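You operate a simulated robot arm through the tools that you are given. There is no shell and no other tool.

The job below is to be done with a simulated robot arm. You get a single attempt, and the scene is never put back.

JOB
Fetch the steel bowl and set it on the fourth store rack shelf from the top. Stack the corn soup cup from the top of the wooden table on top of the miso soup cup. Put the green soap bottle on the top of the wooden table away on the second store rack shelf from the top. Push the tall freezer door shut. Pull the grey drawer open. The order is free. Set down upright: green soap bottle.
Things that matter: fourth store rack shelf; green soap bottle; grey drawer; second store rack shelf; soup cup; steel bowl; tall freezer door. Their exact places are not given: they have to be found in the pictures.

It is judged by the outcome, as a careful person would: the job done as asked, and still so three seconds after it is handed in. It fails if anything else is knocked over, pushed out of place, dropped, spilled or broken.

ROBOT AND FRAMES
A 7-joint arm with a two-finger parallel gripper on a trunk, on a base that drives. Base frame: it is fixed to the floor where the robot stands at the start and does not move with it; the origin is under the middle of the robot, x ahead of it, y to its left, z up; the surface under the hand at the start is at about z = 0.85. Lengths are in m, angles in degrees, forces in N, time in s.
With the tool pointing down near the work surface it reaches from about 0.34 to 0.76 m from the robot's upright axis, wherever it stands. Its first joint turns from -115.0 to 115.0 degrees. Places, roughly: fourth store rack shelf [0.6, 1.1, 0.5]; green soap bottle [0.25, -1, 1]; grey drawer [-1.7, 2.4, 0.7]; second store rack shelf [0.6, 1.1, 1.4]; soup cup [0.5, -0.75, 1]; steel bowl (20x20x8 cm) [0.5, -0.1, 0.9]; tall freezer door [-6, -1, 0.6]. Payload 3.91 kg.
Tool frame: the origin (TCP) lies between the finger pads and is the grasp point; the fingertips stand 0.03 m ahead of it; z points along the fingers, y is the line along which they close. Largest opening 0.11 m; finger width 0.02, thickness 0.01; the body of the gripper, 0.048 by 0.112 m, starts 0.055 m behind the TCP.
Orientation is told as [roll, pitch, yaw] about the base's x, y, z axes, in that order, counted from this pose: with the fingers straight down and closing along the base's y, the tool's x points along the base's -x, its y along +y and its z along -z.

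CONTROLS
- The arm moves only by the tool arm_command. Its argument "commands" is a list of rows, each a list of 7 numbers: the shift along the tool's x, y, z in units of 20 mm (1.0 is 20 mm), then the turn, a rotation vector about the tool's x, y, z in units of 6 degrees (1.0 is 6 degrees), then the gripper command, from -1 (shut) to 1 (fully open), values between in proportion. In form: [[dx, dy, dz, wx, wy, wz, claw], ...]. A call has 1 to 20 rows; each row shifts and turns the commanded pose from where the row before left it, along the tool's axes as they then stand. A call with a number of a shift or a turn outside -1 to 1 is refused whole. Rows are played at 5 a second. More than 0.05 m and 8.6 degrees between two rows, or a gripper value outside its range, and nothing of the call is played. Where a pose cannot be reached the arm comes as near as it can. A force on the tool above 40 N (or 10 N above the force at the start of the call, whichever is more), or a blocked arm, ends the call early, and 0.2 s more pass. Each finger travels about 0.108 m/s and halts on what it meets, pressing with about 21 N; the grip force reading is that of the motor and also rises with nothing between the fingers. The clock runs only during rows and for 0.2 s after the last one: add rows that do not move to give the fingers time. It gives the time, the measured TCP pose, the force on the tool (base axes), the opening and the grip force at its end, in the units of the frame above (readings bear some noise), with the torque about the TCP (base axes, N m) and any sound that the robot's microphone picked up.
- Cameras (640 x 400 px; columns grow to the right, rows downward): "scene" is now at [-0.0033, 0.1524, 1.6331]; the picture's right is [-0.05, -1.00, 0.00], its down [-0.82, 0.04, -0.57] and it looks along [0.57, -0.03, -0.82] (base axes); focal length 214 px, centre (320, 200). "wrist" rides on the gripper at [0.072, 0.017, -0.103] in the tool frame; the picture's right is [-0.23, 0.97, 0.00], its down [-0.76, -0.18, -0.62] and it looks along [-0.61, -0.14, 0.78] (tool axes); focal length 222 px, centre (320, 200).
- get_image(camera): a new picture of that camera. It takes no simulated time.
- lift_body(by): slides the trunk up (or, below 0, down) by that many m; the arm and the scene camera ride with it, the base frame stays. It gives what a move gives, with no picture.
- base_move(legs): drives the robot by 1 to 6 legs, each [ahead, turn to the left] in m and degrees, along the robot's own axes; the way and the turn of a leg run together, so that a leg with both is an arc; at most 1.5 m and 180 degrees a leg. The arm and the cameras ride along, it lands a little off, and it stops where it bumps. It gives what a move gives.
- aim_head(pan, tilt): turns the head with the scene camera to pan (to the left, within 155 degrees either way) and tilt (down, from -29 to 69), counted from straight ahead of the robot. It gives what a move gives.
- pixel_to_xyz(camera, pixels): there is no depth. For up to 12 entries [column, row, z] of the newest picture of that camera ("zoom" is the newest enlarged one), the place [x, y] in the base frame at which the ray of that pixel passes the height z, good to about 0.003 m, but the place of the scene camera against the robot may be out by one fixed shift of up to 0.025 m in any direction. It takes no simulated time.
- enlarge(camera, box): a new picture of the part [left, top, right, bottom] of that camera's present view, enlarged. It takes no simulated time.
- finish_job(): hands the job in; it is judged then, once.

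Leave the gripper open and the arm clear of the work at the hand-in unless told otherwise.

The tools are called after "Call:" as a command line: name --pt "numbers of a row" for each row, then --argument value for the rest, lists and objects as JSON in quotes. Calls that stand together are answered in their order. arm_command: Moves the arm, as the interface text tells. Its arguments: {"type":"object","properties":{"commands":{"type":"array","items":{"type":"array","items":{"type":"number"}}}},"required":["commands"]} The other tools are called the same way: lift_body (by) slides the trunk up or down; base_move (legs) drives the base; aim_head (pan, tilt) turns the head that bears the scene camera; get_image (camera) takes a picture; pixel_to_xyz (camera, pixels) gives the place at which the rays of pixels pass given heights; enlarge (camera, box) takes an enlarged picture of a part of a camera's view; finish_job () hands the job in.

At the start:

```text
time_s: 0.0
position: [0.3753, -0.2866, 1.1268]
tool_rot: [0.0, 0.0, 0.0]
wrist_force: [0.1, -0.3, -0.4]
torque: [0.01, -0.03, -0.03]
gripper_width: 0.1101
gripper_force: 0.1
trunk travel left (down, up): [-0.75, 0.24]
robot x, y, heading: [-0.0015, -0.0004, -0.1]
head pan, tilt: [-2.6, 55.1]
```

scene: 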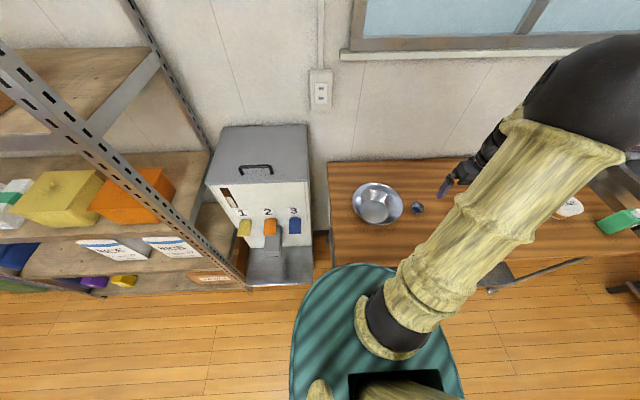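
wrist: 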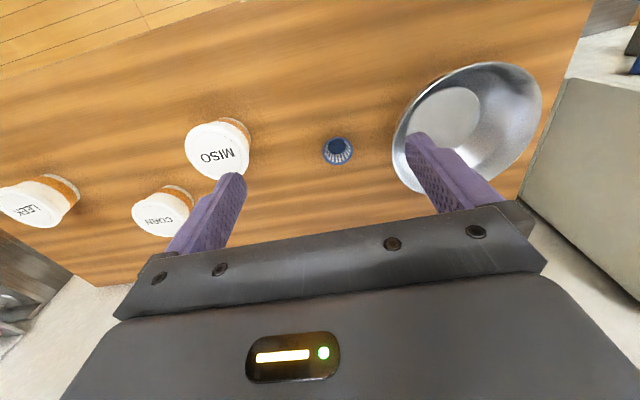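

I see the table with the bowl at scene pixel (378,205), and the cups in the wrist picture. I'll look around with the head first to find everything.

Call:
get_image --camera "wrist"

Call:
aim_head --pan -50 --tilt 45

```text
taken
```

wrist: 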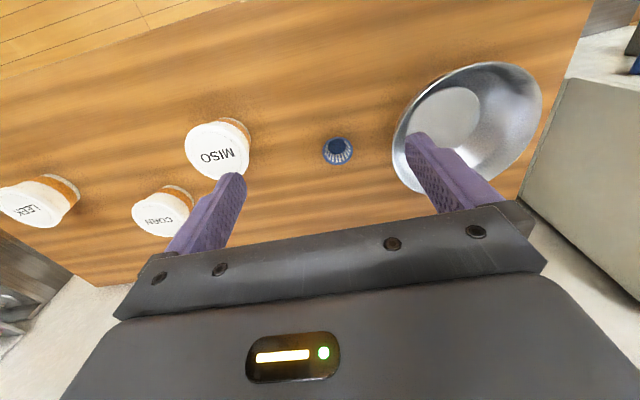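

```text
time_s: 1.1
position: [0.3735, -0.2871, 1.128]
tool_rot: [0.1, 0.0, -0.1]
wrist_force: [0.8, -1.2, -0.3]
torque: [0.01, 0.0, 0.02]
gripper_width: 0.1103
gripper_force: 0.0
trunk travel left (down, up): [-0.75, 0.24]
robot x, y, heading: [-0.0012, -0.006, 0.0]
head pan, tilt: [-50.0, 45.0]
```

Now a picture of the right side, where the cups and the soap bottle should be.

Call:
get_image --camera "scene"

Call:
pixel_to_xyz --camera "wrist" --pixels '[[214, 152, 0.93], [160, 216, 0.93], [30, 205, 0.93], [338, 150, 0.87], [467, 125, 0.92], [452, 118, 0.86]]'

```text
taken
```

scene: 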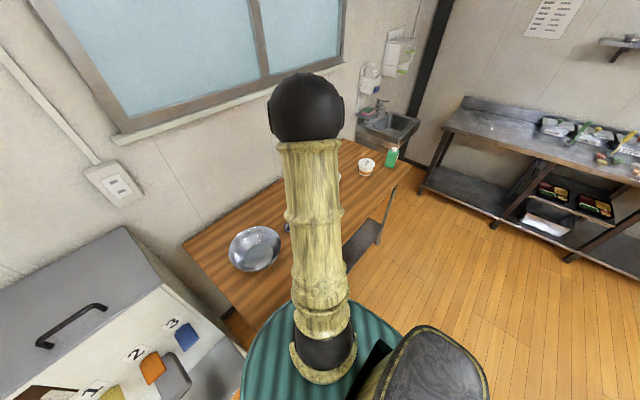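

```text
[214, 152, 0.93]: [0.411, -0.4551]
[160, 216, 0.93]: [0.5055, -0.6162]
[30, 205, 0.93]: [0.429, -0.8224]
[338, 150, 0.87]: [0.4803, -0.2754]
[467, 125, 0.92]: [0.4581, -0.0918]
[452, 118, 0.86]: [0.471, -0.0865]
```

The green soap bottle is at (391,157) at the far end of the table. Next I look at the rack on the left.

Call:
enlarge --camera "scene" --box '[320, 60, 480, 220]'

Call:
aim_head --pan 60 --tilt 30

Call:
get_image --camera "scene"

Call:
aim_head --pan 130 --tilt 20

Call:
get_image --camera "scene"

Call:
aim_head --pan -150 --tilt 10

Call:
get_image --camera "scene"

```text
2.50 times, centred on (400, 140) of scene
```

zoom: 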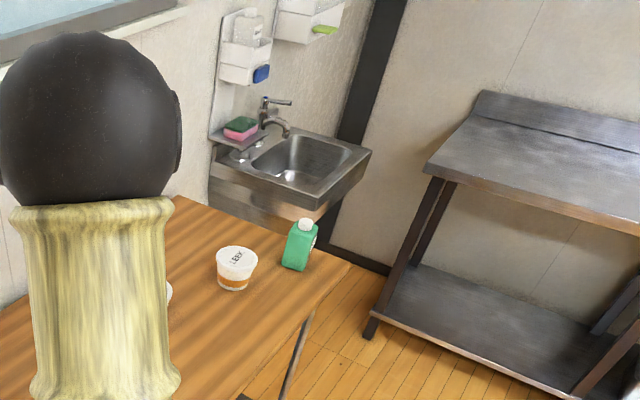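

```text
time_s: 3.0
position: [0.3743, -0.2872, 1.1266]
tool_rot: [0.0, 0.0, 0.1]
wrist_force: [0.4, -0.1, 0.3]
torque: [0.0, -0.01, 0.02]
gripper_width: 0.11
gripper_force: 0.0
trunk travel left (down, up): [-0.75, 0.24]
robot x, y, heading: [0.0003, 0.0015, 0.2]
head pan, tilt: [60.0, 30.0]
```

```text
taken
```

scene: 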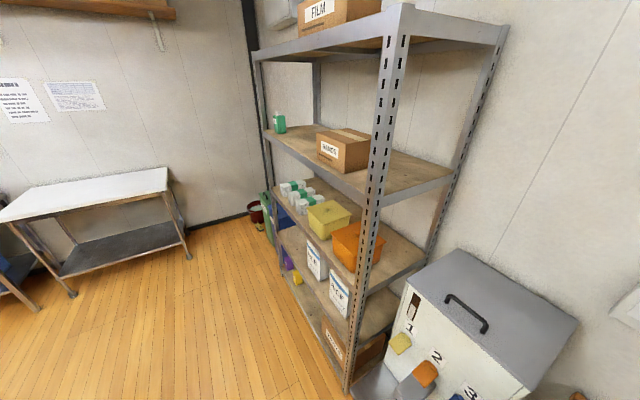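

```text
time_s: 4.4
position: [0.374, -0.2869, 1.1266]
tool_rot: [0.0, 0.0, 0.0]
wrist_force: [0.6, -0.2, 0.5]
torque: [-0.01, -0.01, 0.01]
gripper_width: 0.1099
gripper_force: 0.1
trunk travel left (down, up): [-0.75, 0.24]
robot x, y, heading: [-0.0019, -0.0008, -0.1]
head pan, tilt: [130.0, 20.0]
```

```text
taken
```

scene: 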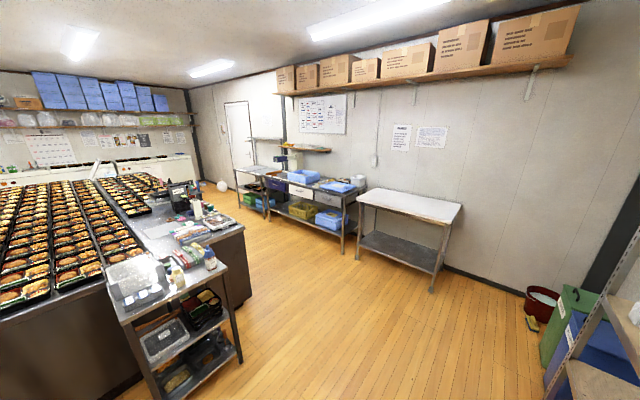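

```text
time_s: 8.3
position: [0.373, -0.2874, 1.1264]
tool_rot: [0.0, 0.1, -0.1]
wrist_force: [0.4, -1.3, 0.4]
torque: [0.02, -0.03, 0.02]
gripper_width: 0.1101
gripper_force: 0.1
trunk travel left (down, up): [-0.75, 0.24]
robot x, y, heading: [-0.0019, 0.0024, 0.3]
head pan, tilt: [-150.0, 10.0]
```

```text
taken
```

scene: 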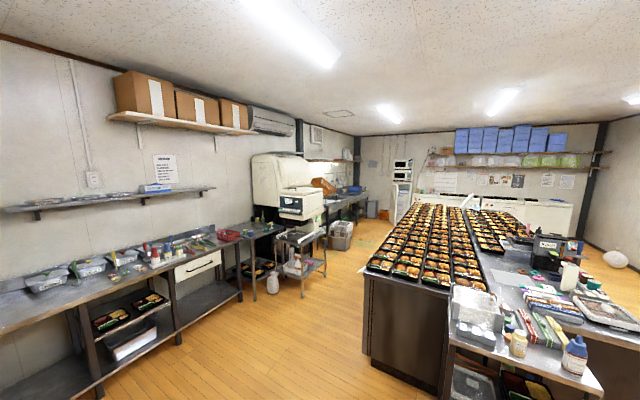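

The freezer is at the far end of the room, and the drawer table is on the left behind me. I'll zoom into the rack, the drawer table and the cups for detail.

Call:
enlarge --camera "wrist" --box '[0, 60, 260, 280]'

Call:
enlarge --camera "scene" --box '[340, 140, 460, 215]'

Call:
aim_head --pan 130 --tilt 20

Call:
enlarge --camera "scene" --box '[220, 130, 400, 250]'

Call:
aim_head --pan 65 --tilt 30

Call:
enlarge --camera "scene" --box '[250, 0, 550, 400]'

```text
1.82 times, centred on (130, 170) of wrist
```

zoom: 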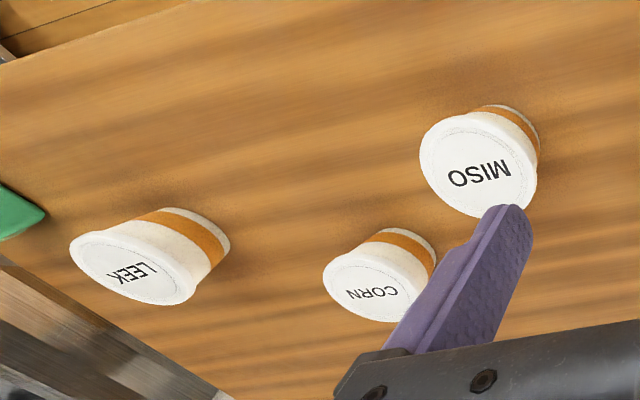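

```text
5.33 times, centred on (400, 178) of scene
```

zoom: 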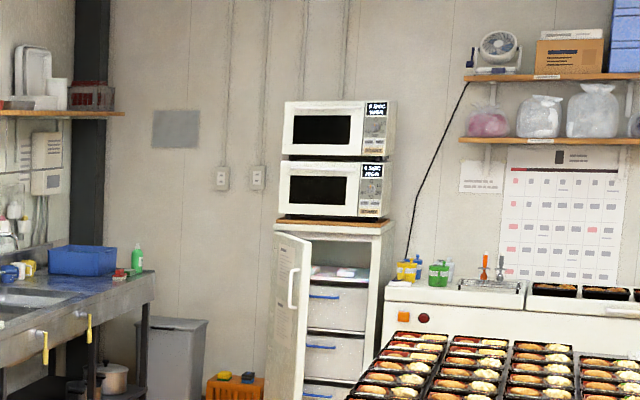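

```text
time_s: 12.2
position: [0.374, -0.2865, 1.1278]
tool_rot: [-0.1, 0.0, 0.0]
wrist_force: [0.1, 0.4, -0.9]
torque: [0.0, 0.02, 0.02]
gripper_width: 0.11
gripper_force: 0.1
trunk travel left (down, up): [-0.75, 0.24]
robot x, y, heading: [0.0032, -0.0005, 0.1]
head pan, tilt: [130.0, 20.0]
```

```text
3.33 times, centred on (310, 190) of scene
```

zoom: 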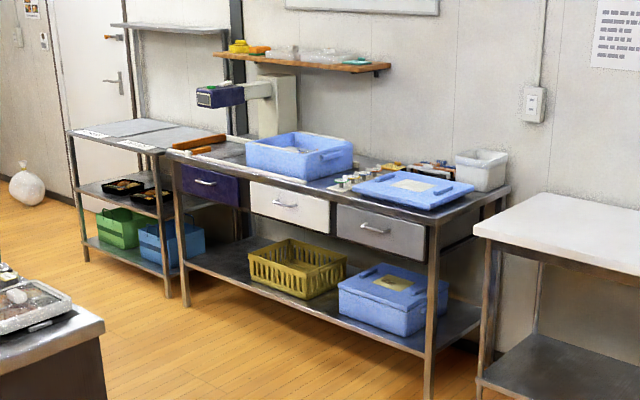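

```text
time_s: 13.5
position: [0.3742, -0.287, 1.1274]
tool_rot: [0.0, -0.1, 0.0]
wrist_force: [0.7, 0.2, 0.4]
torque: [-0.02, 0.01, 0.01]
gripper_width: 0.1097
gripper_force: 0.1
trunk travel left (down, up): [-0.75, 0.24]
robot x, y, heading: [0.0005, 0.0002, 0.1]
head pan, tilt: [65.0, 30.0]
```

```text
1.00 times, centred on (400, 200) of scene (not enlarged: the box is as wide or as high as the picture)
```

zoom: 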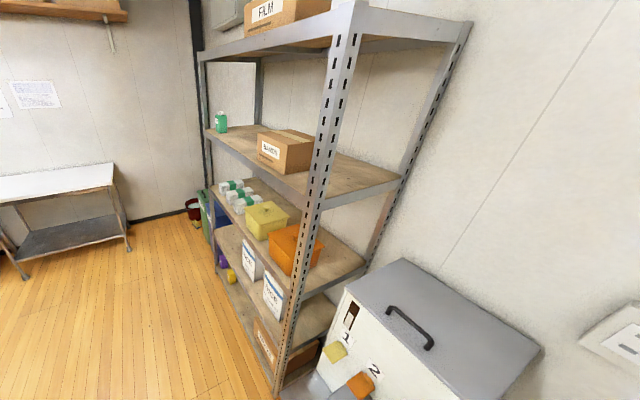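

The grey drawer is the rightmost of three under that table. Now I look down at the base against the table, to plan small drives to the cups.

Call:
aim_head --pan -75 --tilt 60

Call:
get_image --camera "scene"

Call:
aim_head --pan 20 --tilt 65

Call:
get_image --camera "scene"

```text
time_s: 15.8
position: [0.3743, -0.2867, 1.1268]
tool_rot: [0.0, 0.0, -0.1]
wrist_force: [-0.6, 0.2, -0.1]
torque: [0.02, 0.0, -0.01]
gripper_width: 0.1098
gripper_force: 0.1
trunk travel left (down, up): [-0.75, 0.24]
robot x, y, heading: [0.0016, 0.0016, -0.1]
head pan, tilt: [-75.0, 60.0]
```

```text
taken
```

scene: 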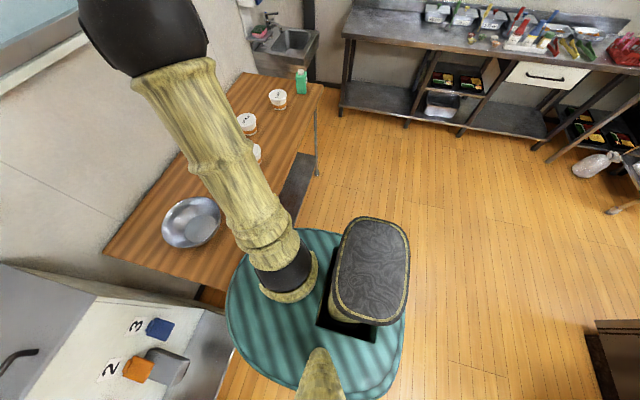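

```text
time_s: 17.5
position: [0.3737, -0.2857, 1.1273]
tool_rot: [0.1, 0.0, 0.0]
wrist_force: [-0.2, -0.4, -0.9]
torque: [-0.02, 0.0, 0.0]
gripper_width: 0.1101
gripper_force: 0.1
trunk travel left (down, up): [-0.75, 0.24]
robot x, y, heading: [0.0012, 0.0017, 0.2]
head pan, tilt: [20.0, 65.0]
```

```text
taken
```

scene: 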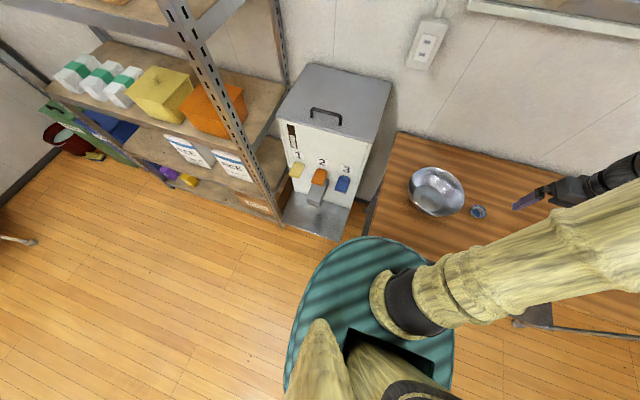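

I read the table corners, the shelf edges and the dispenser from this picture.

Call:
pixel_to_xyz --camera "scene" --pixels '[[397, 133, 0.85], [366, 236, 0.85], [437, 190, 0.92], [345, 240, 0.0], [287, 227, 0.0], [306, 64, 0.9], [392, 78, 0.9], [278, 220, 0.1], [100, 42, 0.95], [48, 85, 0.95], [255, 150, 0.95], [290, 120, 0.95]]'

Call:
aim_head --pan -75 --tilt 60

Call:
get_image --camera "scene"

Call:
pixel_to_xyz --camera "scene" --pixels '[[322, 85, 0.85], [243, 72, 0.85], [102, 252, 0.85], [278, 93, 0.95], [246, 119, 0.95], [301, 92, 0.85], [301, 70, 1.0], [320, 118, 0.85]]'

```text
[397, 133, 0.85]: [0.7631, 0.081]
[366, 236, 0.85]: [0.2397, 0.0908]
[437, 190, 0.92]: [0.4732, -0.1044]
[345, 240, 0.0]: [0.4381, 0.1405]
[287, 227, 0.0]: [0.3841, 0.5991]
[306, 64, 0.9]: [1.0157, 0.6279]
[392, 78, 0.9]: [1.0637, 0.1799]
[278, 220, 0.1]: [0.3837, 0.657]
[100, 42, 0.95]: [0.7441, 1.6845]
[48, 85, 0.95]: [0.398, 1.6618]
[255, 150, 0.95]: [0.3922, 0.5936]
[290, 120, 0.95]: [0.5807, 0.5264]
```

```text
time_s: 19.2
position: [0.3739, -0.2858, 1.1276]
tool_rot: [0.0, 0.0, -0.1]
wrist_force: [0.1, 0.7, 0.6]
torque: [0.0, -0.01, -0.02]
gripper_width: 0.1101
gripper_force: 0.1
trunk travel left (down, up): [-0.75, 0.24]
robot x, y, heading: [-0.0, 0.0012, 0.1]
head pan, tilt: [-75.0, 60.0]
```

```text
taken
```

scene: 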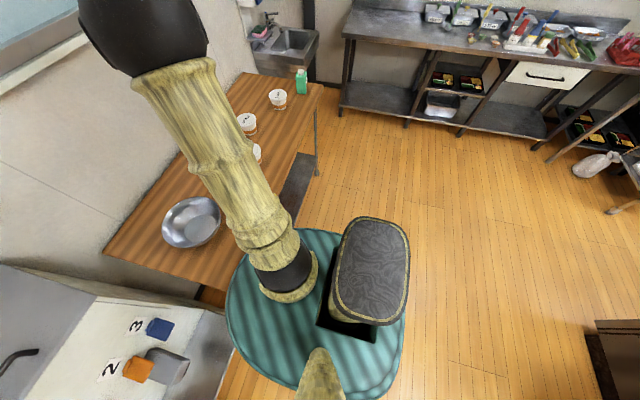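

```text
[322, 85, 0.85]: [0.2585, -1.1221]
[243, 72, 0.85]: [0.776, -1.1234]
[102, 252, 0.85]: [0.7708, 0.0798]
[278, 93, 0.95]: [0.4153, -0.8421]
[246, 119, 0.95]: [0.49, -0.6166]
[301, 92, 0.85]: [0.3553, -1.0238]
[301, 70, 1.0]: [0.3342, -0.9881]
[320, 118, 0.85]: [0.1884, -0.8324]
```

The table spans roughly x 0.24–0.77 and y −1.12–0.08. Standing at about (0, −0.5) puts the cups, bowl and bottle all within reach. I raise the trunk a little for clearance, then drive there.

Call:
lift_body --by 0.1

Call:
base_move --legs '[[0, -90], [0.5, 0], [0, 90]]'

Call:
get_image --camera "wrist"

Call:
aim_head --pan -20 --tilt 55

Call:
get_image --camera "scene"

```text
time_s: 20.5
position: [0.375, -0.2866, 1.2261]
tool_rot: [0.0, 0.0, 0.0]
wrist_force: [-0.2, -0.4, -0.2]
torque: [0.0, 0.01, -0.01]
gripper_width: 0.1102
gripper_force: 0.1
trunk travel left (down, up): [-0.85, 0.14]
robot x, y, heading: [0.0014, -0.002, -0.2]
head pan, tilt: [-75.0, 60.0]
```

```text
time_s: 35.0
position: [0.3505, -0.7988, 1.2275]
tool_rot: [-0.1, 0.1, -2.4]
wrist_force: [-0.3, -0.1, -0.1]
torque: [-0.02, -0.01, -0.01]
gripper_width: 0.11
gripper_force: 0.0
trunk travel left (down, up): [-0.85, 0.14]
robot x, y, heading: [-0.011, -0.4985, -2.5]
head pan, tilt: [-75.0, 60.0]
```

```text
taken
```

wrist: 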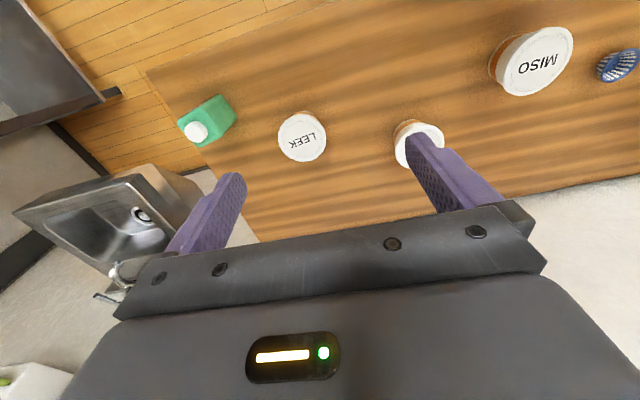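

```text
time_s: 36.2
position: [0.3506, -0.7993, 1.2264]
tool_rot: [0.0, 0.0, -2.5]
wrist_force: [-0.7, -0.9, 0.1]
torque: [0.01, -0.02, -0.02]
gripper_width: 0.1098
gripper_force: 0.0
trunk travel left (down, up): [-0.85, 0.14]
robot x, y, heading: [-0.0111, -0.4954, -2.5]
head pan, tilt: [-20.0, 55.0]
```

```text
taken
```

scene: 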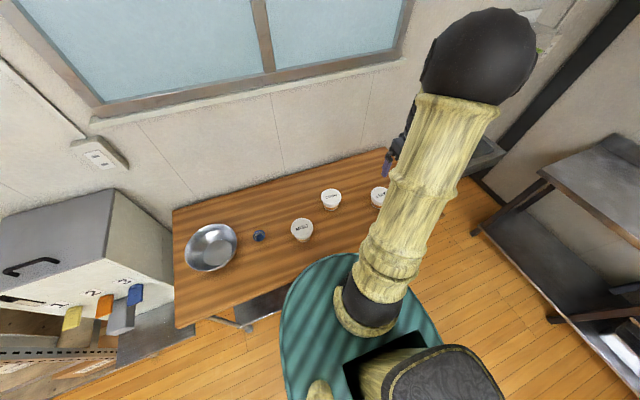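

I re-read the lids and the bottle from this new wrist viewpoint at a few heights, to triangulate their heights.

Call:
pixel_to_xyz --camera "wrist" --pixels '[[542, 62, 0.93], [542, 62, 0.95], [302, 140, 0.93], [302, 140, 0.95], [196, 132, 1.0], [196, 132, 1.03], [212, 122, 0.93], [197, 146, 0.85]]'

Call:
enlarge --camera "wrist" --box '[140, 60, 340, 185]'

```text
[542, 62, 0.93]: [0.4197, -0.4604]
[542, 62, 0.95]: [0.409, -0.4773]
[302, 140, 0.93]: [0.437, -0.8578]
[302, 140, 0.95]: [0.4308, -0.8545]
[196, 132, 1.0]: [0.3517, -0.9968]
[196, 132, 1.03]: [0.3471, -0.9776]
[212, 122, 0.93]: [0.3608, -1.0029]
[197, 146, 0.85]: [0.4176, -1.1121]
```

```text
3.20 times, centred on (240, 122) of wrist
```

zoom: 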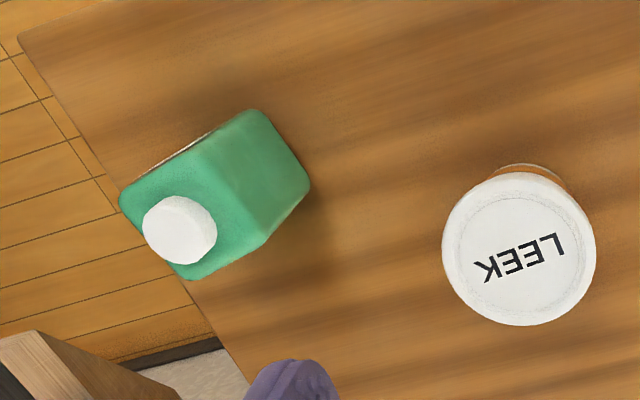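

Lids come out near z ≈ 0.925 with about 0.09 m diameter, which the 0.11 m opening can take. I move the hand above the corn cup at about (0.505, −0.616), down to z ≈ 1.08, and straighten the yaw.

Call:
arm_command --pt "0 0 0 0 0 -0.417 1" --pt "-0.775 0.915 0.5 0 0 0 1" --pt "-0.775 0.915 0.7 0 0 0 1" --pt "-0.775 0.915 0.7 0 0 0 1" --pt "-0.775 0.915 0.7 0 0 0 1" --pt "-0.775 0.915 0.7 0 0 0 1" --pt "-0.775 0.915 0.8 0 0 0 1" --pt "-0.775 0.915 0.8 0 0 0 1" --pt "-0.775 0.915 0.8 0 0 0 1" --pt "-0.775 0.915 0.8 0 0 0 1" --pt "-0.775 0.915 0.8 0 0 0 1" --pt "0 0 0 0 0 0 1" --pt "0 0 0 0 0 0 1"

Call:
get_image --camera "wrist"

```text
time_s: 39.0
position: [0.5068, -0.6138, 1.0811]
tool_rot: [0.0, 0.1, 0.1]
wrist_force: [0.4, -0.1, 0.7]
torque: [-0.01, 0.0, 0.03]
gripper_width: 0.1103
gripper_force: 0.1
trunk travel left (down, up): [-0.85, 0.14]
robot x, y, heading: [-0.0144, -0.4971, -2.3]
head pan, tilt: [-20.0, 55.0]
```

```text
taken
```

wrist: 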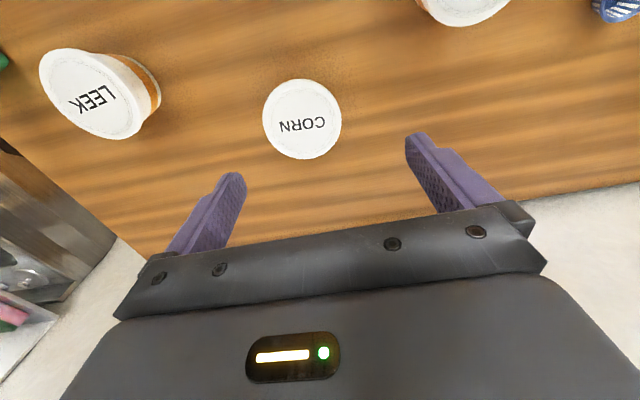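

Corn lid is at (302,119) in the wrist view. I read its place at plausible lid heights.

Call:
pixel_to_xyz --camera "wrist" --pixels '[[302, 119, 0.92], [302, 119, 0.93], [262, 119, 0.925], [341, 119, 0.925], [302, 79, 0.925], [302, 159, 0.925]]'

Call:
enlarge --camera "wrist" --box '[222, 60, 382, 180]'

```text
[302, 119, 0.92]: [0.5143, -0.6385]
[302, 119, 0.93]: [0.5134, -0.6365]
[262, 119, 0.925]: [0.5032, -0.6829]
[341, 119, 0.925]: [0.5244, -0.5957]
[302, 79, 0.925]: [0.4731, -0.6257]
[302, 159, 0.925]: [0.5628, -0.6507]
```

```text
3.33 times, centred on (302, 120) of wrist
```

zoom: 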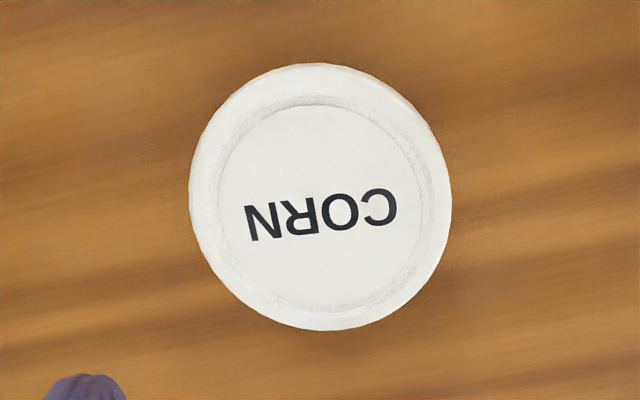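

Corn centre is about (0.514, −0.638). I centre the hand and come down to z ≈ 0.98, then check the alignment.

Call:
arm_command --pt "-0.18 -0.61 0 0 0 0 1" --pt "-0.18 -0.6 0 0 0 0 1" --pt "0 0 1 0 0 0 1" --pt "0 0 1 0 0 0 1" --pt "0 0 1 0 0 0 1" --pt "0 0 1 0 0 0 1" --pt "0 0 1 0 0 0 1" --pt "0 0 0 0 0 0 1" --pt "0 0 0 0 0 0 1"

Call:
get_image --camera "wrist"

Call:
get_image --camera "scene"

```text
time_s: 41.0
position: [0.5121, -0.6399, 0.9802]
tool_rot: [-0.1, 0.0, 0.1]
wrist_force: [0.0, -0.2, -0.2]
torque: [0.0, 0.0, -0.02]
gripper_width: 0.11
gripper_force: 0.0
trunk travel left (down, up): [-0.85, 0.14]
robot x, y, heading: [-0.0098, -0.4965, -2.5]
head pan, tilt: [-20.0, 55.0]
```

```text
taken
```

wrist: 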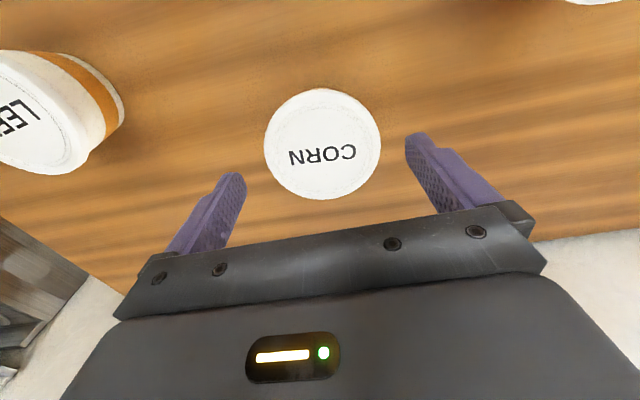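

```text
taken
```

scene: 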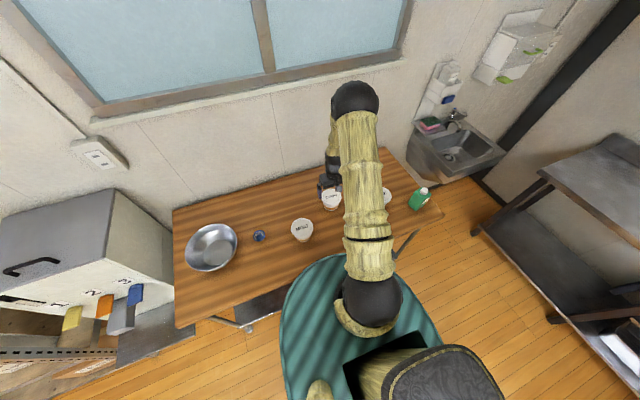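

The lid is centred at (322,144), where a point straight under the TCP should appear. I go down to z ≈ 0.905 and close.

Call:
arm_command --pt "0 0 0.9 0 0 0 1" --pt "0 0 0.95 0 0 0 1" --pt "0 0 0.95 0 0 0 1" --pt "0 0 0.95 0 0 0 1" --pt "0 0 0 0 0 0 1" --pt "0 0 0 0 0 0 0.6" --pt "0 0 0 0 0 0 0.3" --pt "0 0 0 0 0 0 -0.2" --pt "0 0 0 0 0 0 -0.2" --pt "0 0 0 0 0 0 -0.2"

Call:
get_image --camera "wrist"

```text
time_s: 43.2
position: [0.5122, -0.6391, 0.9062]
tool_rot: [-0.1, -0.1, -0.1]
wrist_force: [0.1, -2.2, 1.2]
torque: [0.05, -0.06, -0.02]
gripper_width: 0.0923
gripper_force: 21.3
trunk travel left (down, up): [-0.85, 0.14]
robot x, y, heading: [-0.0111, -0.4908, -2.4]
head pan, tilt: [-20.0, 55.0]
```

```text
taken
```

wrist: 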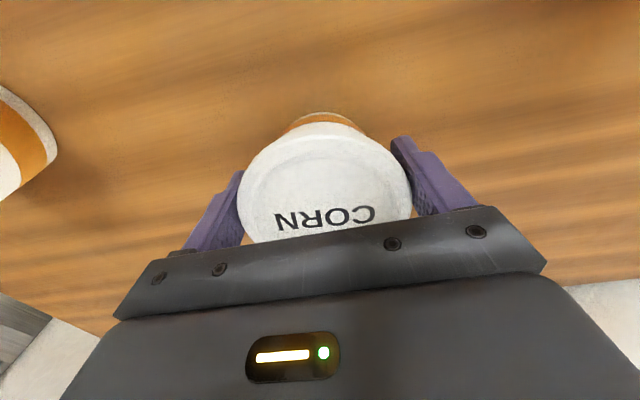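

Gripped at 0.092 m opening. I lift 0.14 m and move part-way toward the miso cup for a good look at it.

Call:
arm_command --pt "0 0 -0.4 0 0 0 -0.2" --pt "0 0 -0.8 0 0 0 -0.2" --pt "0 0 -1 0 0 0 -0.2" --pt "0 0 -1 0 0 0 -0.2" --pt "0 0 -1 0 0 0 -0.2" --pt "0 0 -1 0 0 0 -0.2" --pt "0 0 -1 0 0 0 -0.2" --pt "0 0 -0.8 0 0 0 -0.2" --pt "0 0.5 0 0 0 0 -0.2" --pt "0 0.8 0 0 0 0 -0.2" --pt "0 0.8 0 0 0 0 -0.2" --pt "0 0.4 0 0 0 0 -0.2" --pt "0 0 0 0 0 0 -0.2" --pt "0 0 0 0 0 0 -0.2"

Call:
get_image --camera "wrist"

Call:
get_image --camera "scene"

```text
time_s: 46.2
position: [0.5119, -0.5894, 1.0461]
tool_rot: [-0.1, -0.1, 0.1]
wrist_force: [-0.2, 0.6, -1.6]
torque: [-0.02, 0.02, 0.02]
gripper_width: 0.0923
gripper_force: 21.3
trunk travel left (down, up): [-0.85, 0.14]
robot x, y, heading: [-0.0091, -0.4983, -2.3]
head pan, tilt: [-20.0, 55.0]
```

```text
taken
```

wrist: 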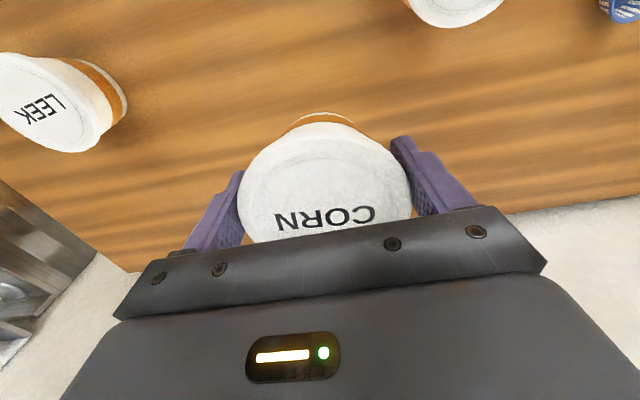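

```text
taken
```

scene: 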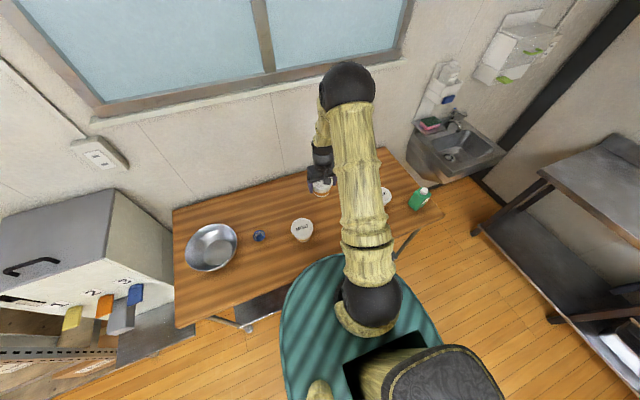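

Miso is only half in view at the top. I raise a bit and come back toward the robot so it's fully visible.

Call:
arm_command --pt "0.6 0.4 -0.5 0 0 0 -0.2" --pt "0.9 0.5 -0.5 0 0 0 -0.2" --pt "0.9 0.5 -0.5 0 0 0 -0.2" --pt "0.9 0.5 -0.5 0 0 0 -0.2" --pt "0.7 0.3 -0.5 0 0 0 -0.2" --pt "0 0 0 0 0 0 -0.2" --pt "0 0 0 0 0 0 -0.2" --pt "0 0 0 0 0 0 -0.2"

Call:
get_image --camera "wrist"

```text
time_s: 48.0
position: [0.4339, -0.5453, 1.0979]
tool_rot: [0.1, 0.0, 0.1]
wrist_force: [0.8, 0.3, -2.6]
torque: [0.06, 0.01, -0.02]
gripper_width: 0.0921
gripper_force: 21.4
trunk travel left (down, up): [-0.85, 0.14]
robot x, y, heading: [-0.0074, -0.4973, -2.4]
head pan, tilt: [-20.0, 55.0]
```

```text
taken
```

wrist: 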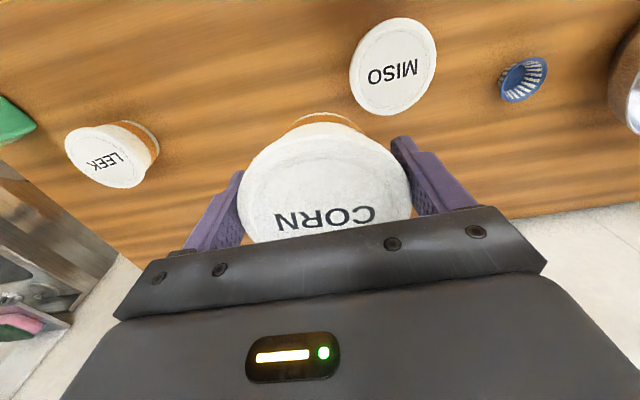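

Miso lid centre is at (393,66). I read its place.

Call:
pixel_to_xyz --camera "wrist" --pixels '[[393, 66, 0.92], [393, 66, 0.93], [350, 66, 0.925], [437, 66, 0.925], [393, 17, 0.925], [393, 115, 0.925], [523, 80, 0.87], [326, 180, 1.117]]'

Call:
enlarge --camera "wrist" --box '[220, 0, 460, 260]'

```text
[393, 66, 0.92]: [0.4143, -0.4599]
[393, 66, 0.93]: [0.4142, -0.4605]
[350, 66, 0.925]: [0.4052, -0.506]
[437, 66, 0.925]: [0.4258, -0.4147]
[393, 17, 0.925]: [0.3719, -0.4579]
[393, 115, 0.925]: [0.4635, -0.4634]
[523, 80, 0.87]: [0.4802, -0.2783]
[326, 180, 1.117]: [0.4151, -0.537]
```

```text
1.54 times, centred on (340, 130) of wrist
```

zoom: 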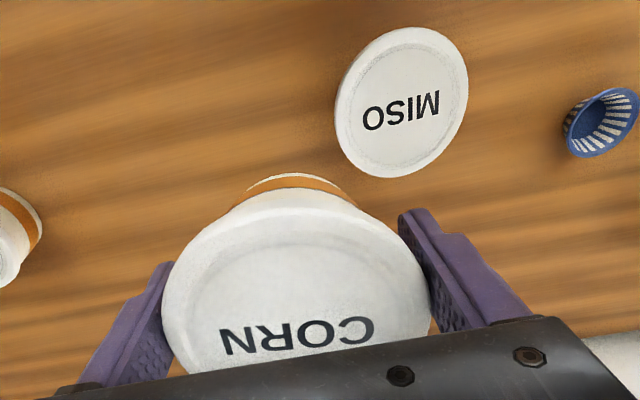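

Miso centre is about (0.416, −0.460). I move above it with the corn cup, then lower to just above contact (TCP 0.998).

Call:
arm_command --pt "0.2 0.6 0 0 0 0 -0.2" --pt "0.2 0.8 0 0 0 0 -0.2" --pt "0.2 0.9 0 0 0 0 -0.2" --pt "0.2 0.9 0 0 0 0 -0.2" --pt "0.2 0.7 0 0 0 0 -0.2" --pt "0.1 0.37 0 0 0 0 -0.2" --pt "0 0 0 0 0 0 -0.2" --pt "0 0 0 0 0 0 -0.2"

Call:
get_image --camera "wrist"

Call:
enlarge --camera "scene" --box '[220, 140, 400, 260]'

```text
time_s: 49.8
position: [0.4107, -0.4599, 1.0964]
tool_rot: [0.0, 0.0, 0.0]
wrist_force: [0.7, 0.5, -2.1]
torque: [-0.01, 0.01, 0.0]
gripper_width: 0.092
gripper_force: 20.9
trunk travel left (down, up): [-0.85, 0.14]
robot x, y, heading: [-0.0105, -0.4971, -2.4]
head pan, tilt: [-20.0, 55.0]
```

```text
taken
```

wrist: 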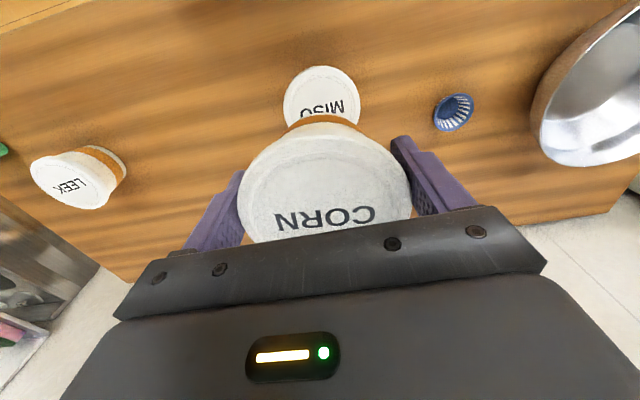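

```text
3.33 times, centred on (310, 200) of scene
```

zoom: 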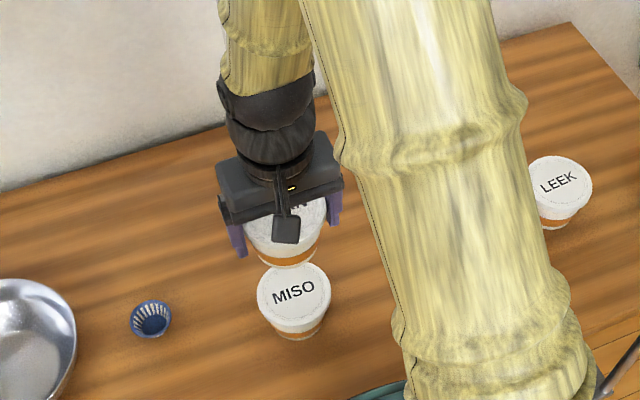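

Miso sits centred beneath the held cup (col 322). I descend: fast to TCP ≈ 0.998, then slowly.

Call:
arm_command --pt "0 0 0.6 0 0 0 -0.2" --pt "0 0 1 0 0 0 -0.2" --pt "0 0 1 0 0 0 -0.2" --pt "0 0 1 0 0 0 -0.2" --pt "0 0 0.9 0 0 0 -0.2" --pt "0 0 0.4 0 0 0 -0.2" --pt "0 0 0 0 0 0 -0.2" --pt "0 0 0 0 0 0 -0.2"

Call:
enlarge --camera "scene" --box '[220, 140, 400, 260]'

```text
time_s: 51.6
position: [0.411, -0.4595, 0.9983]
tool_rot: [0.0, 0.0, 0.1]
wrist_force: [-0.7, 0.0, -1.7]
torque: [0.04, 0.01, 0.0]
gripper_width: 0.0925
gripper_force: 20.8
trunk travel left (down, up): [-0.85, 0.14]
robot x, y, heading: [-0.0093, -0.495, -2.2]
head pan, tilt: [-20.0, 55.0]
```

```text
3.33 times, centred on (310, 200) of scene
```

zoom: 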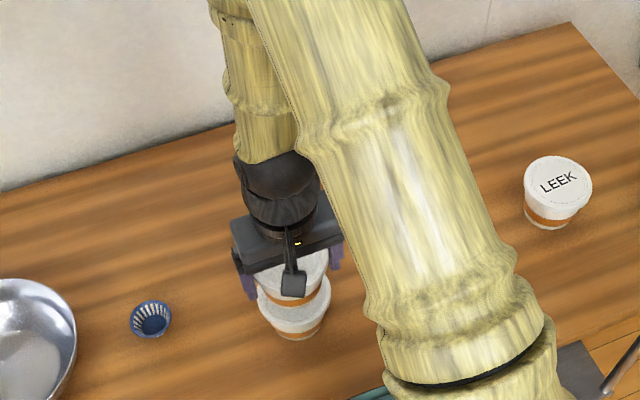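

Still no contact (force z −1.7). I lower in 3 mm steps.

Call:
arm_command --pt "0 0 0.2 0 0 0 -0.2" --pt "0 0 0.2 0 0 0 -0.2" --pt "0 0 0.2 0 0 0 -0.2" --pt "0 0 0 0 0 0 -0.2" --pt "0 0 0 0 0 0 -0.2"

```text
time_s: 52.8
position: [0.4121, -0.4613, 0.986]
tool_rot: [-0.1, 0.0, 0.1]
wrist_force: [-0.7, 0.4, -1.9]
torque: [-0.02, 0.01, 0.01]
gripper_width: 0.092
gripper_force: 21.3
trunk travel left (down, up): [-0.85, 0.14]
robot x, y, heading: [-0.0132, -0.4984, -2.4]
head pan, tilt: [-20.0, 55.0]
```

Call:
arm_command --pt "0 0 0.15 0 0 0 -0.2" --pt "0 0 0.1 0 0 0 -0.2" --pt "0 0 0 0 0 0 -0.2" --pt "0 0 0 0 0 0 -0.2"

```text
time_s: 53.8
position: [0.41, -0.46, 0.9811]
tool_rot: [0.0, 0.1, 0.1]
wrist_force: [0.5, -0.3, -1.7]
torque: [-0.02, 0.02, -0.01]
gripper_width: 0.0922
gripper_force: 20.8
trunk travel left (down, up): [-0.85, 0.14]
robot x, y, heading: [-0.0118, -0.4938, -2.4]
head pan, tilt: [-20.0, 55.0]
```

No contact yet at 0.981; I keep going in small steps.

Call:
arm_command --pt "0 0 0.1 0 0 0 -0.2" --pt "0 0 0.1 0 0 0 -0.2" --pt "0 0 0 0 0 0 -0.2" --pt "0 0 0 0 0 0 -0.2"

Call:
enlarge --camera "scene" --box '[265, 180, 355, 240]'

```text
time_s: 54.8
position: [0.4108, -0.4603, 0.9774]
tool_rot: [0.0, 0.0, 0.1]
wrist_force: [-0.3, 0.2, -2.3]
torque: [-0.02, 0.0, 0.0]
gripper_width: 0.0922
gripper_force: 21.1
trunk travel left (down, up): [-0.85, 0.14]
robot x, y, heading: [-0.0096, -0.4939, -2.4]
head pan, tilt: [-20.0, 55.0]
```

```text
6.67 times, centred on (310, 210) of scene
```

zoom: 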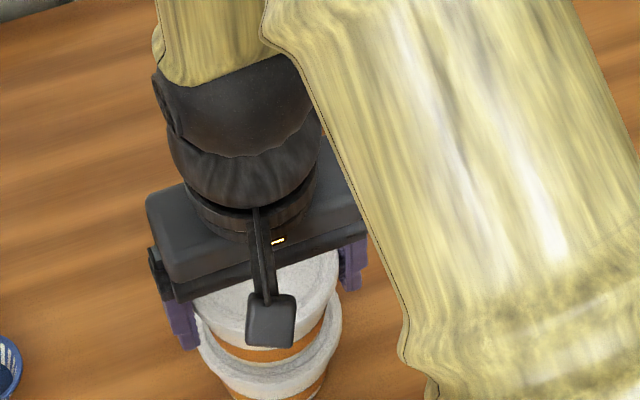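

Call:
arm_command --pt "0 0 0.1 0 0 0 -0.2" --pt "0 0 0.08 0 0 0 -0.2" --pt "0 0 0 0 0 0 -0.2" --pt "0 0 0 0 0 0 -0.2"

```text
time_s: 55.8
position: [0.4092, -0.4598, 0.9737]
tool_rot: [0.0, -0.2, -0.1]
wrist_force: [-0.1, -0.3, 22.0]
torque: [-0.04, -0.18, 0.11]
gripper_width: 0.0921
gripper_force: 21.0
trunk travel left (down, up): [-0.85, 0.14]
robot x, y, heading: [-0.0114, -0.4933, -2.5]
head pan, tilt: [-20.0, 55.0]
```

Contact at TCP 0.974 (22 N). I ease up 1 mm, open gently, and check before rising.

Call:
arm_command --pt "0 0 -0.05 0 0 0 -0.2" --pt "0 0 0 0 0 0 -0.2" --pt "0 0 0 0 0 0 0.7" --pt "0 0 0 0 0 0 0.8" --pt "0 0 0 0 0 0 0.9" --pt "0 0 0 0 0 0 1" --pt "0 0 0 0 0 0 1" --pt "0 0 0 0 0 0 1"

Call:
get_image --camera "wrist"

```text
time_s: 57.6
position: [0.4115, -0.4611, 0.9733]
tool_rot: [-0.1, 0.1, 0.0]
wrist_force: [0.0, 0.1, 0.1]
torque: [0.03, 0.0, 0.03]
gripper_width: 0.11
gripper_force: 0.2
trunk travel left (down, up): [-0.85, 0.14]
robot x, y, heading: [-0.0089, -0.498, -2.5]
head pan, tilt: [-20.0, 55.0]
```

```text
taken
```

wrist: 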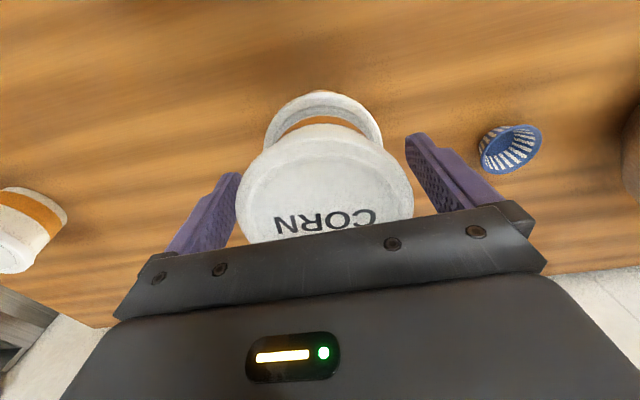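

Released and standing. I rise straight up about 0.16 m and check the stack.

Call:
arm_command --pt "0 0 -0.3 0 0 0 1" --pt "0 0 -0.5 0 0 0 1" --pt "0 0 -0.7 0 0 0 1" --pt "0 0 -1 0 0 0 1" --pt "0 0 -1 0 0 0 1" --pt "0 0 -1 0 0 0 1" --pt "0 0 -1 0 0 0 1" --pt "0 0 -1 0 0 0 1" --pt "0 0 -1 0 0 0 1" --pt "0 0 0 0 0 0 1" --pt "0 0 0 0 0 0 1"

Call:
get_image --camera "wrist"

Call:
enlarge --camera "scene" --box '[265, 180, 355, 240]'

```text
time_s: 60.0
position: [0.4086, -0.4608, 1.1245]
tool_rot: [0.0, 0.0, 0.1]
wrist_force: [0.4, 1.0, -0.1]
torque: [0.01, 0.01, -0.02]
gripper_width: 0.11
gripper_force: 0.1
trunk travel left (down, up): [-0.85, 0.14]
robot x, y, heading: [-0.012, -0.4966, -2.5]
head pan, tilt: [-20.0, 55.0]
```

```text
taken
```

wrist: 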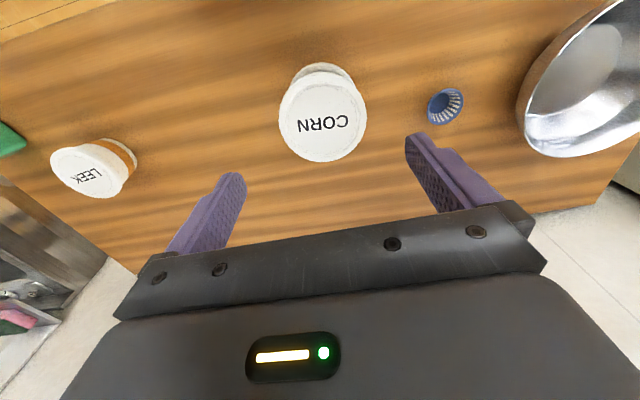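

```text
6.67 times, centred on (310, 210) of scene
```

zoom: 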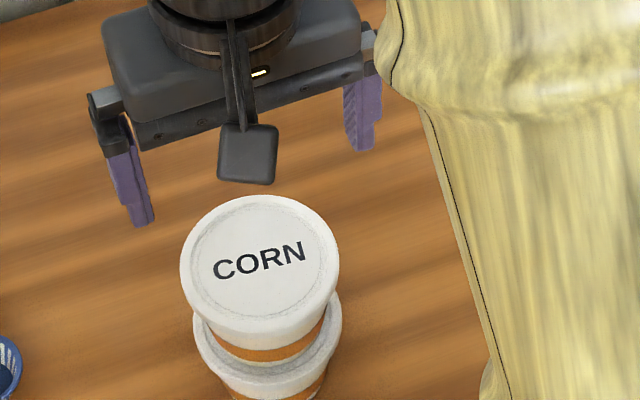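

The corn cup stands squarely on the miso cup. Next the soap bottle: I swing the hand over toward (0.33, −0.93) to look at it closely.

Call:
arm_command --pt "0.2 -0.5 -0.3 0 0 0 1" --pt "0.2 -1 -0.3 0 0 0 1" --pt "0.2 -1 -0.3 0 0 0 1" --pt "0.2 -1 -0.3 0 0 0 1" --pt "0.2 -1 -0.3 0 0 0 1" --pt "0.2 -1 0 0 0 0 1" --pt "0.2 -1 0 0 0 0 1" --pt "0.2 -1 0 0 0 0 1" --pt "0.2 -1 0 0 0 0 1" --pt "0.2 -1 0 0 0 0 1" --pt "0.2 -1 0 0 0 0 1" --pt "0.2 -1 0 0 0 0 1" --pt "0.2 -1 0 0 0 0 1" --pt "0.2 -1 0 0 0 0 1" --pt "0.2 -1 0 0 0 0 1" --pt "0.2 -1 0 0 0 0 1" --pt "0.2 -1 0 0 0 0 1" --pt "0.2 -1 0 0 0 0 1" --pt "0.2 -1 0 0 0 0 1" --pt "0.1 -1 0 0 0 0 1"

Call:
arm_command --pt "0 -1 0 0 0 0 1" --pt "0 -1 0 0 0 0 1" --pt "0 -1 0 0 0 0 1" --pt "0 -0.5 0 0 0 0 1" --pt "0 0 0 0 0 0 1" --pt "0 0 0 0 0 0 1"

Call:
get_image --camera "wrist"

```text
time_s: 64.2
position: [0.3327, -0.8508, 1.1531]
tool_rot: [0.1, 0.1, 0.1]
wrist_force: [0.3, -0.9, 0.3]
torque: [0.03, -0.01, 0.0]
gripper_width: 0.11
gripper_force: 0.0
trunk travel left (down, up): [-0.85, 0.14]
robot x, y, heading: [-0.0103, -0.4991, -2.3]
head pan, tilt: [-20.0, 55.0]
```

```text
time_s: 65.6
position: [0.3334, -0.9198, 1.1548]
tool_rot: [0.0, 0.0, 0.1]
wrist_force: [0.1, -0.6, 0.0]
torque: [0.02, 0.03, -0.03]
gripper_width: 0.1099
gripper_force: 0.1
trunk travel left (down, up): [-0.85, 0.14]
robot x, y, heading: [-0.0133, -0.4964, -2.6]
head pan, tilt: [-20.0, 55.0]
```

```text
taken
```

wrist: 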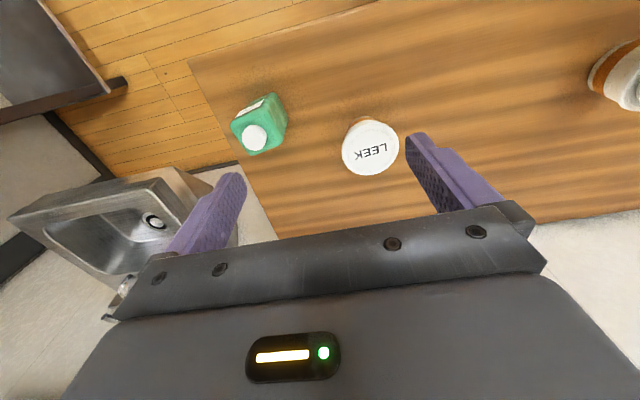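

Call:
enlarge --camera "wrist" --box '[180, 60, 340, 180]'

Call:
pixel_to_xyz --camera "wrist" --pixels '[[255, 138, 0.95], [255, 138, 1.0], [284, 97, 0.85], [279, 122, 0.85], [262, 155, 0.95], [231, 130, 0.95], [371, 147, 0.92]]'

```text
3.33 times, centred on (260, 120) of wrist
```

zoom: 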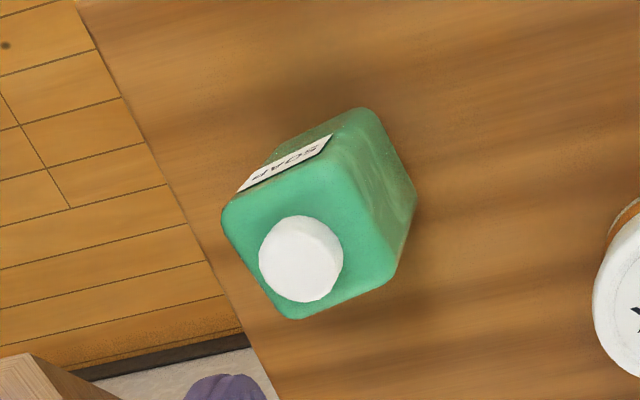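

```text
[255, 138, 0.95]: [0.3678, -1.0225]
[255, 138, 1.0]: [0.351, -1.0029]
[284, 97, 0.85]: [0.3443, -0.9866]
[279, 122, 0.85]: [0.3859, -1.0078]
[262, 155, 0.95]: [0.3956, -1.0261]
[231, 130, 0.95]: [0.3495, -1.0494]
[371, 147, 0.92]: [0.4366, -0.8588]
```

The bottle stands near (0.357, −1.01), cap top about z ≈ 0.975. I read its shoulder and base corners to learn how it is turned.

Call:
pixel_to_xyz --camera "zoom" --pixels '[[224, 215, 0.945], [333, 138, 0.945], [398, 275, 0.945], [287, 318, 0.945], [370, 108, 0.85], [415, 192, 0.85], [302, 260, 0.975]]'

Call:
arm_command --pt "0 -1 0 0 0 0 1" --pt "0 -1 0 0 0 0 1" --pt "0 -1 0 0 0 0 1" --pt "0 -0.5 0 0 0 0 1" --pt "0 0 0 0 0 0 1" --pt "0 0 0 0 0 0 1"

Call:
get_image --camera "wrist"

Call:
enlarge --camera "wrist" --box '[240, 40, 400, 160]'

```text
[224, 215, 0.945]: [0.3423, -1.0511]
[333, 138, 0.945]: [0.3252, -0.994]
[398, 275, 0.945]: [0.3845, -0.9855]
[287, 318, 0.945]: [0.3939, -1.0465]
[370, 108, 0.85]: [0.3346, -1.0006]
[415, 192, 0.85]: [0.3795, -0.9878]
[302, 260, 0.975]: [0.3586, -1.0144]
```

```text
time_s: 67.0
position: [0.3315, -0.9906, 1.1546]
tool_rot: [0.1, 0.0, 0.0]
wrist_force: [0.2, -0.1, 0.1]
torque: [0.01, 0.0, 0.02]
gripper_width: 0.11
gripper_force: 0.1
trunk travel left (down, up): [-0.85, 0.14]
robot x, y, heading: [-0.0114, -0.4962, -2.4]
head pan, tilt: [-20.0, 55.0]
```

```text
taken
```

wrist: 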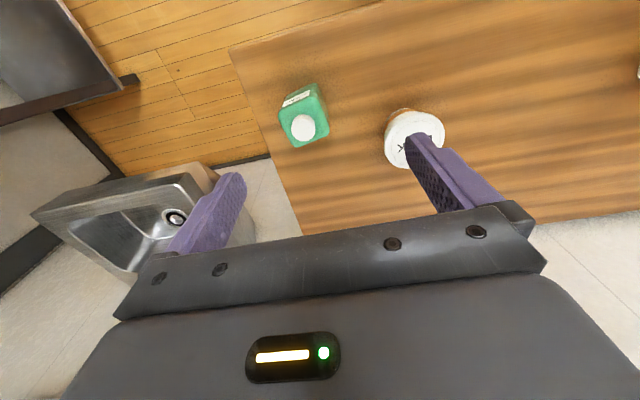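

```text
3.33 times, centred on (320, 100) of wrist
```

zoom: 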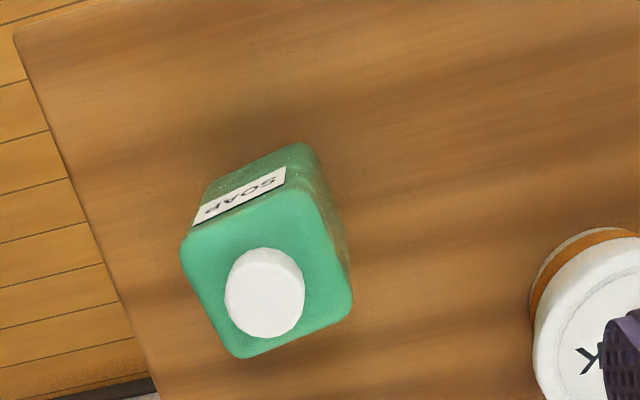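

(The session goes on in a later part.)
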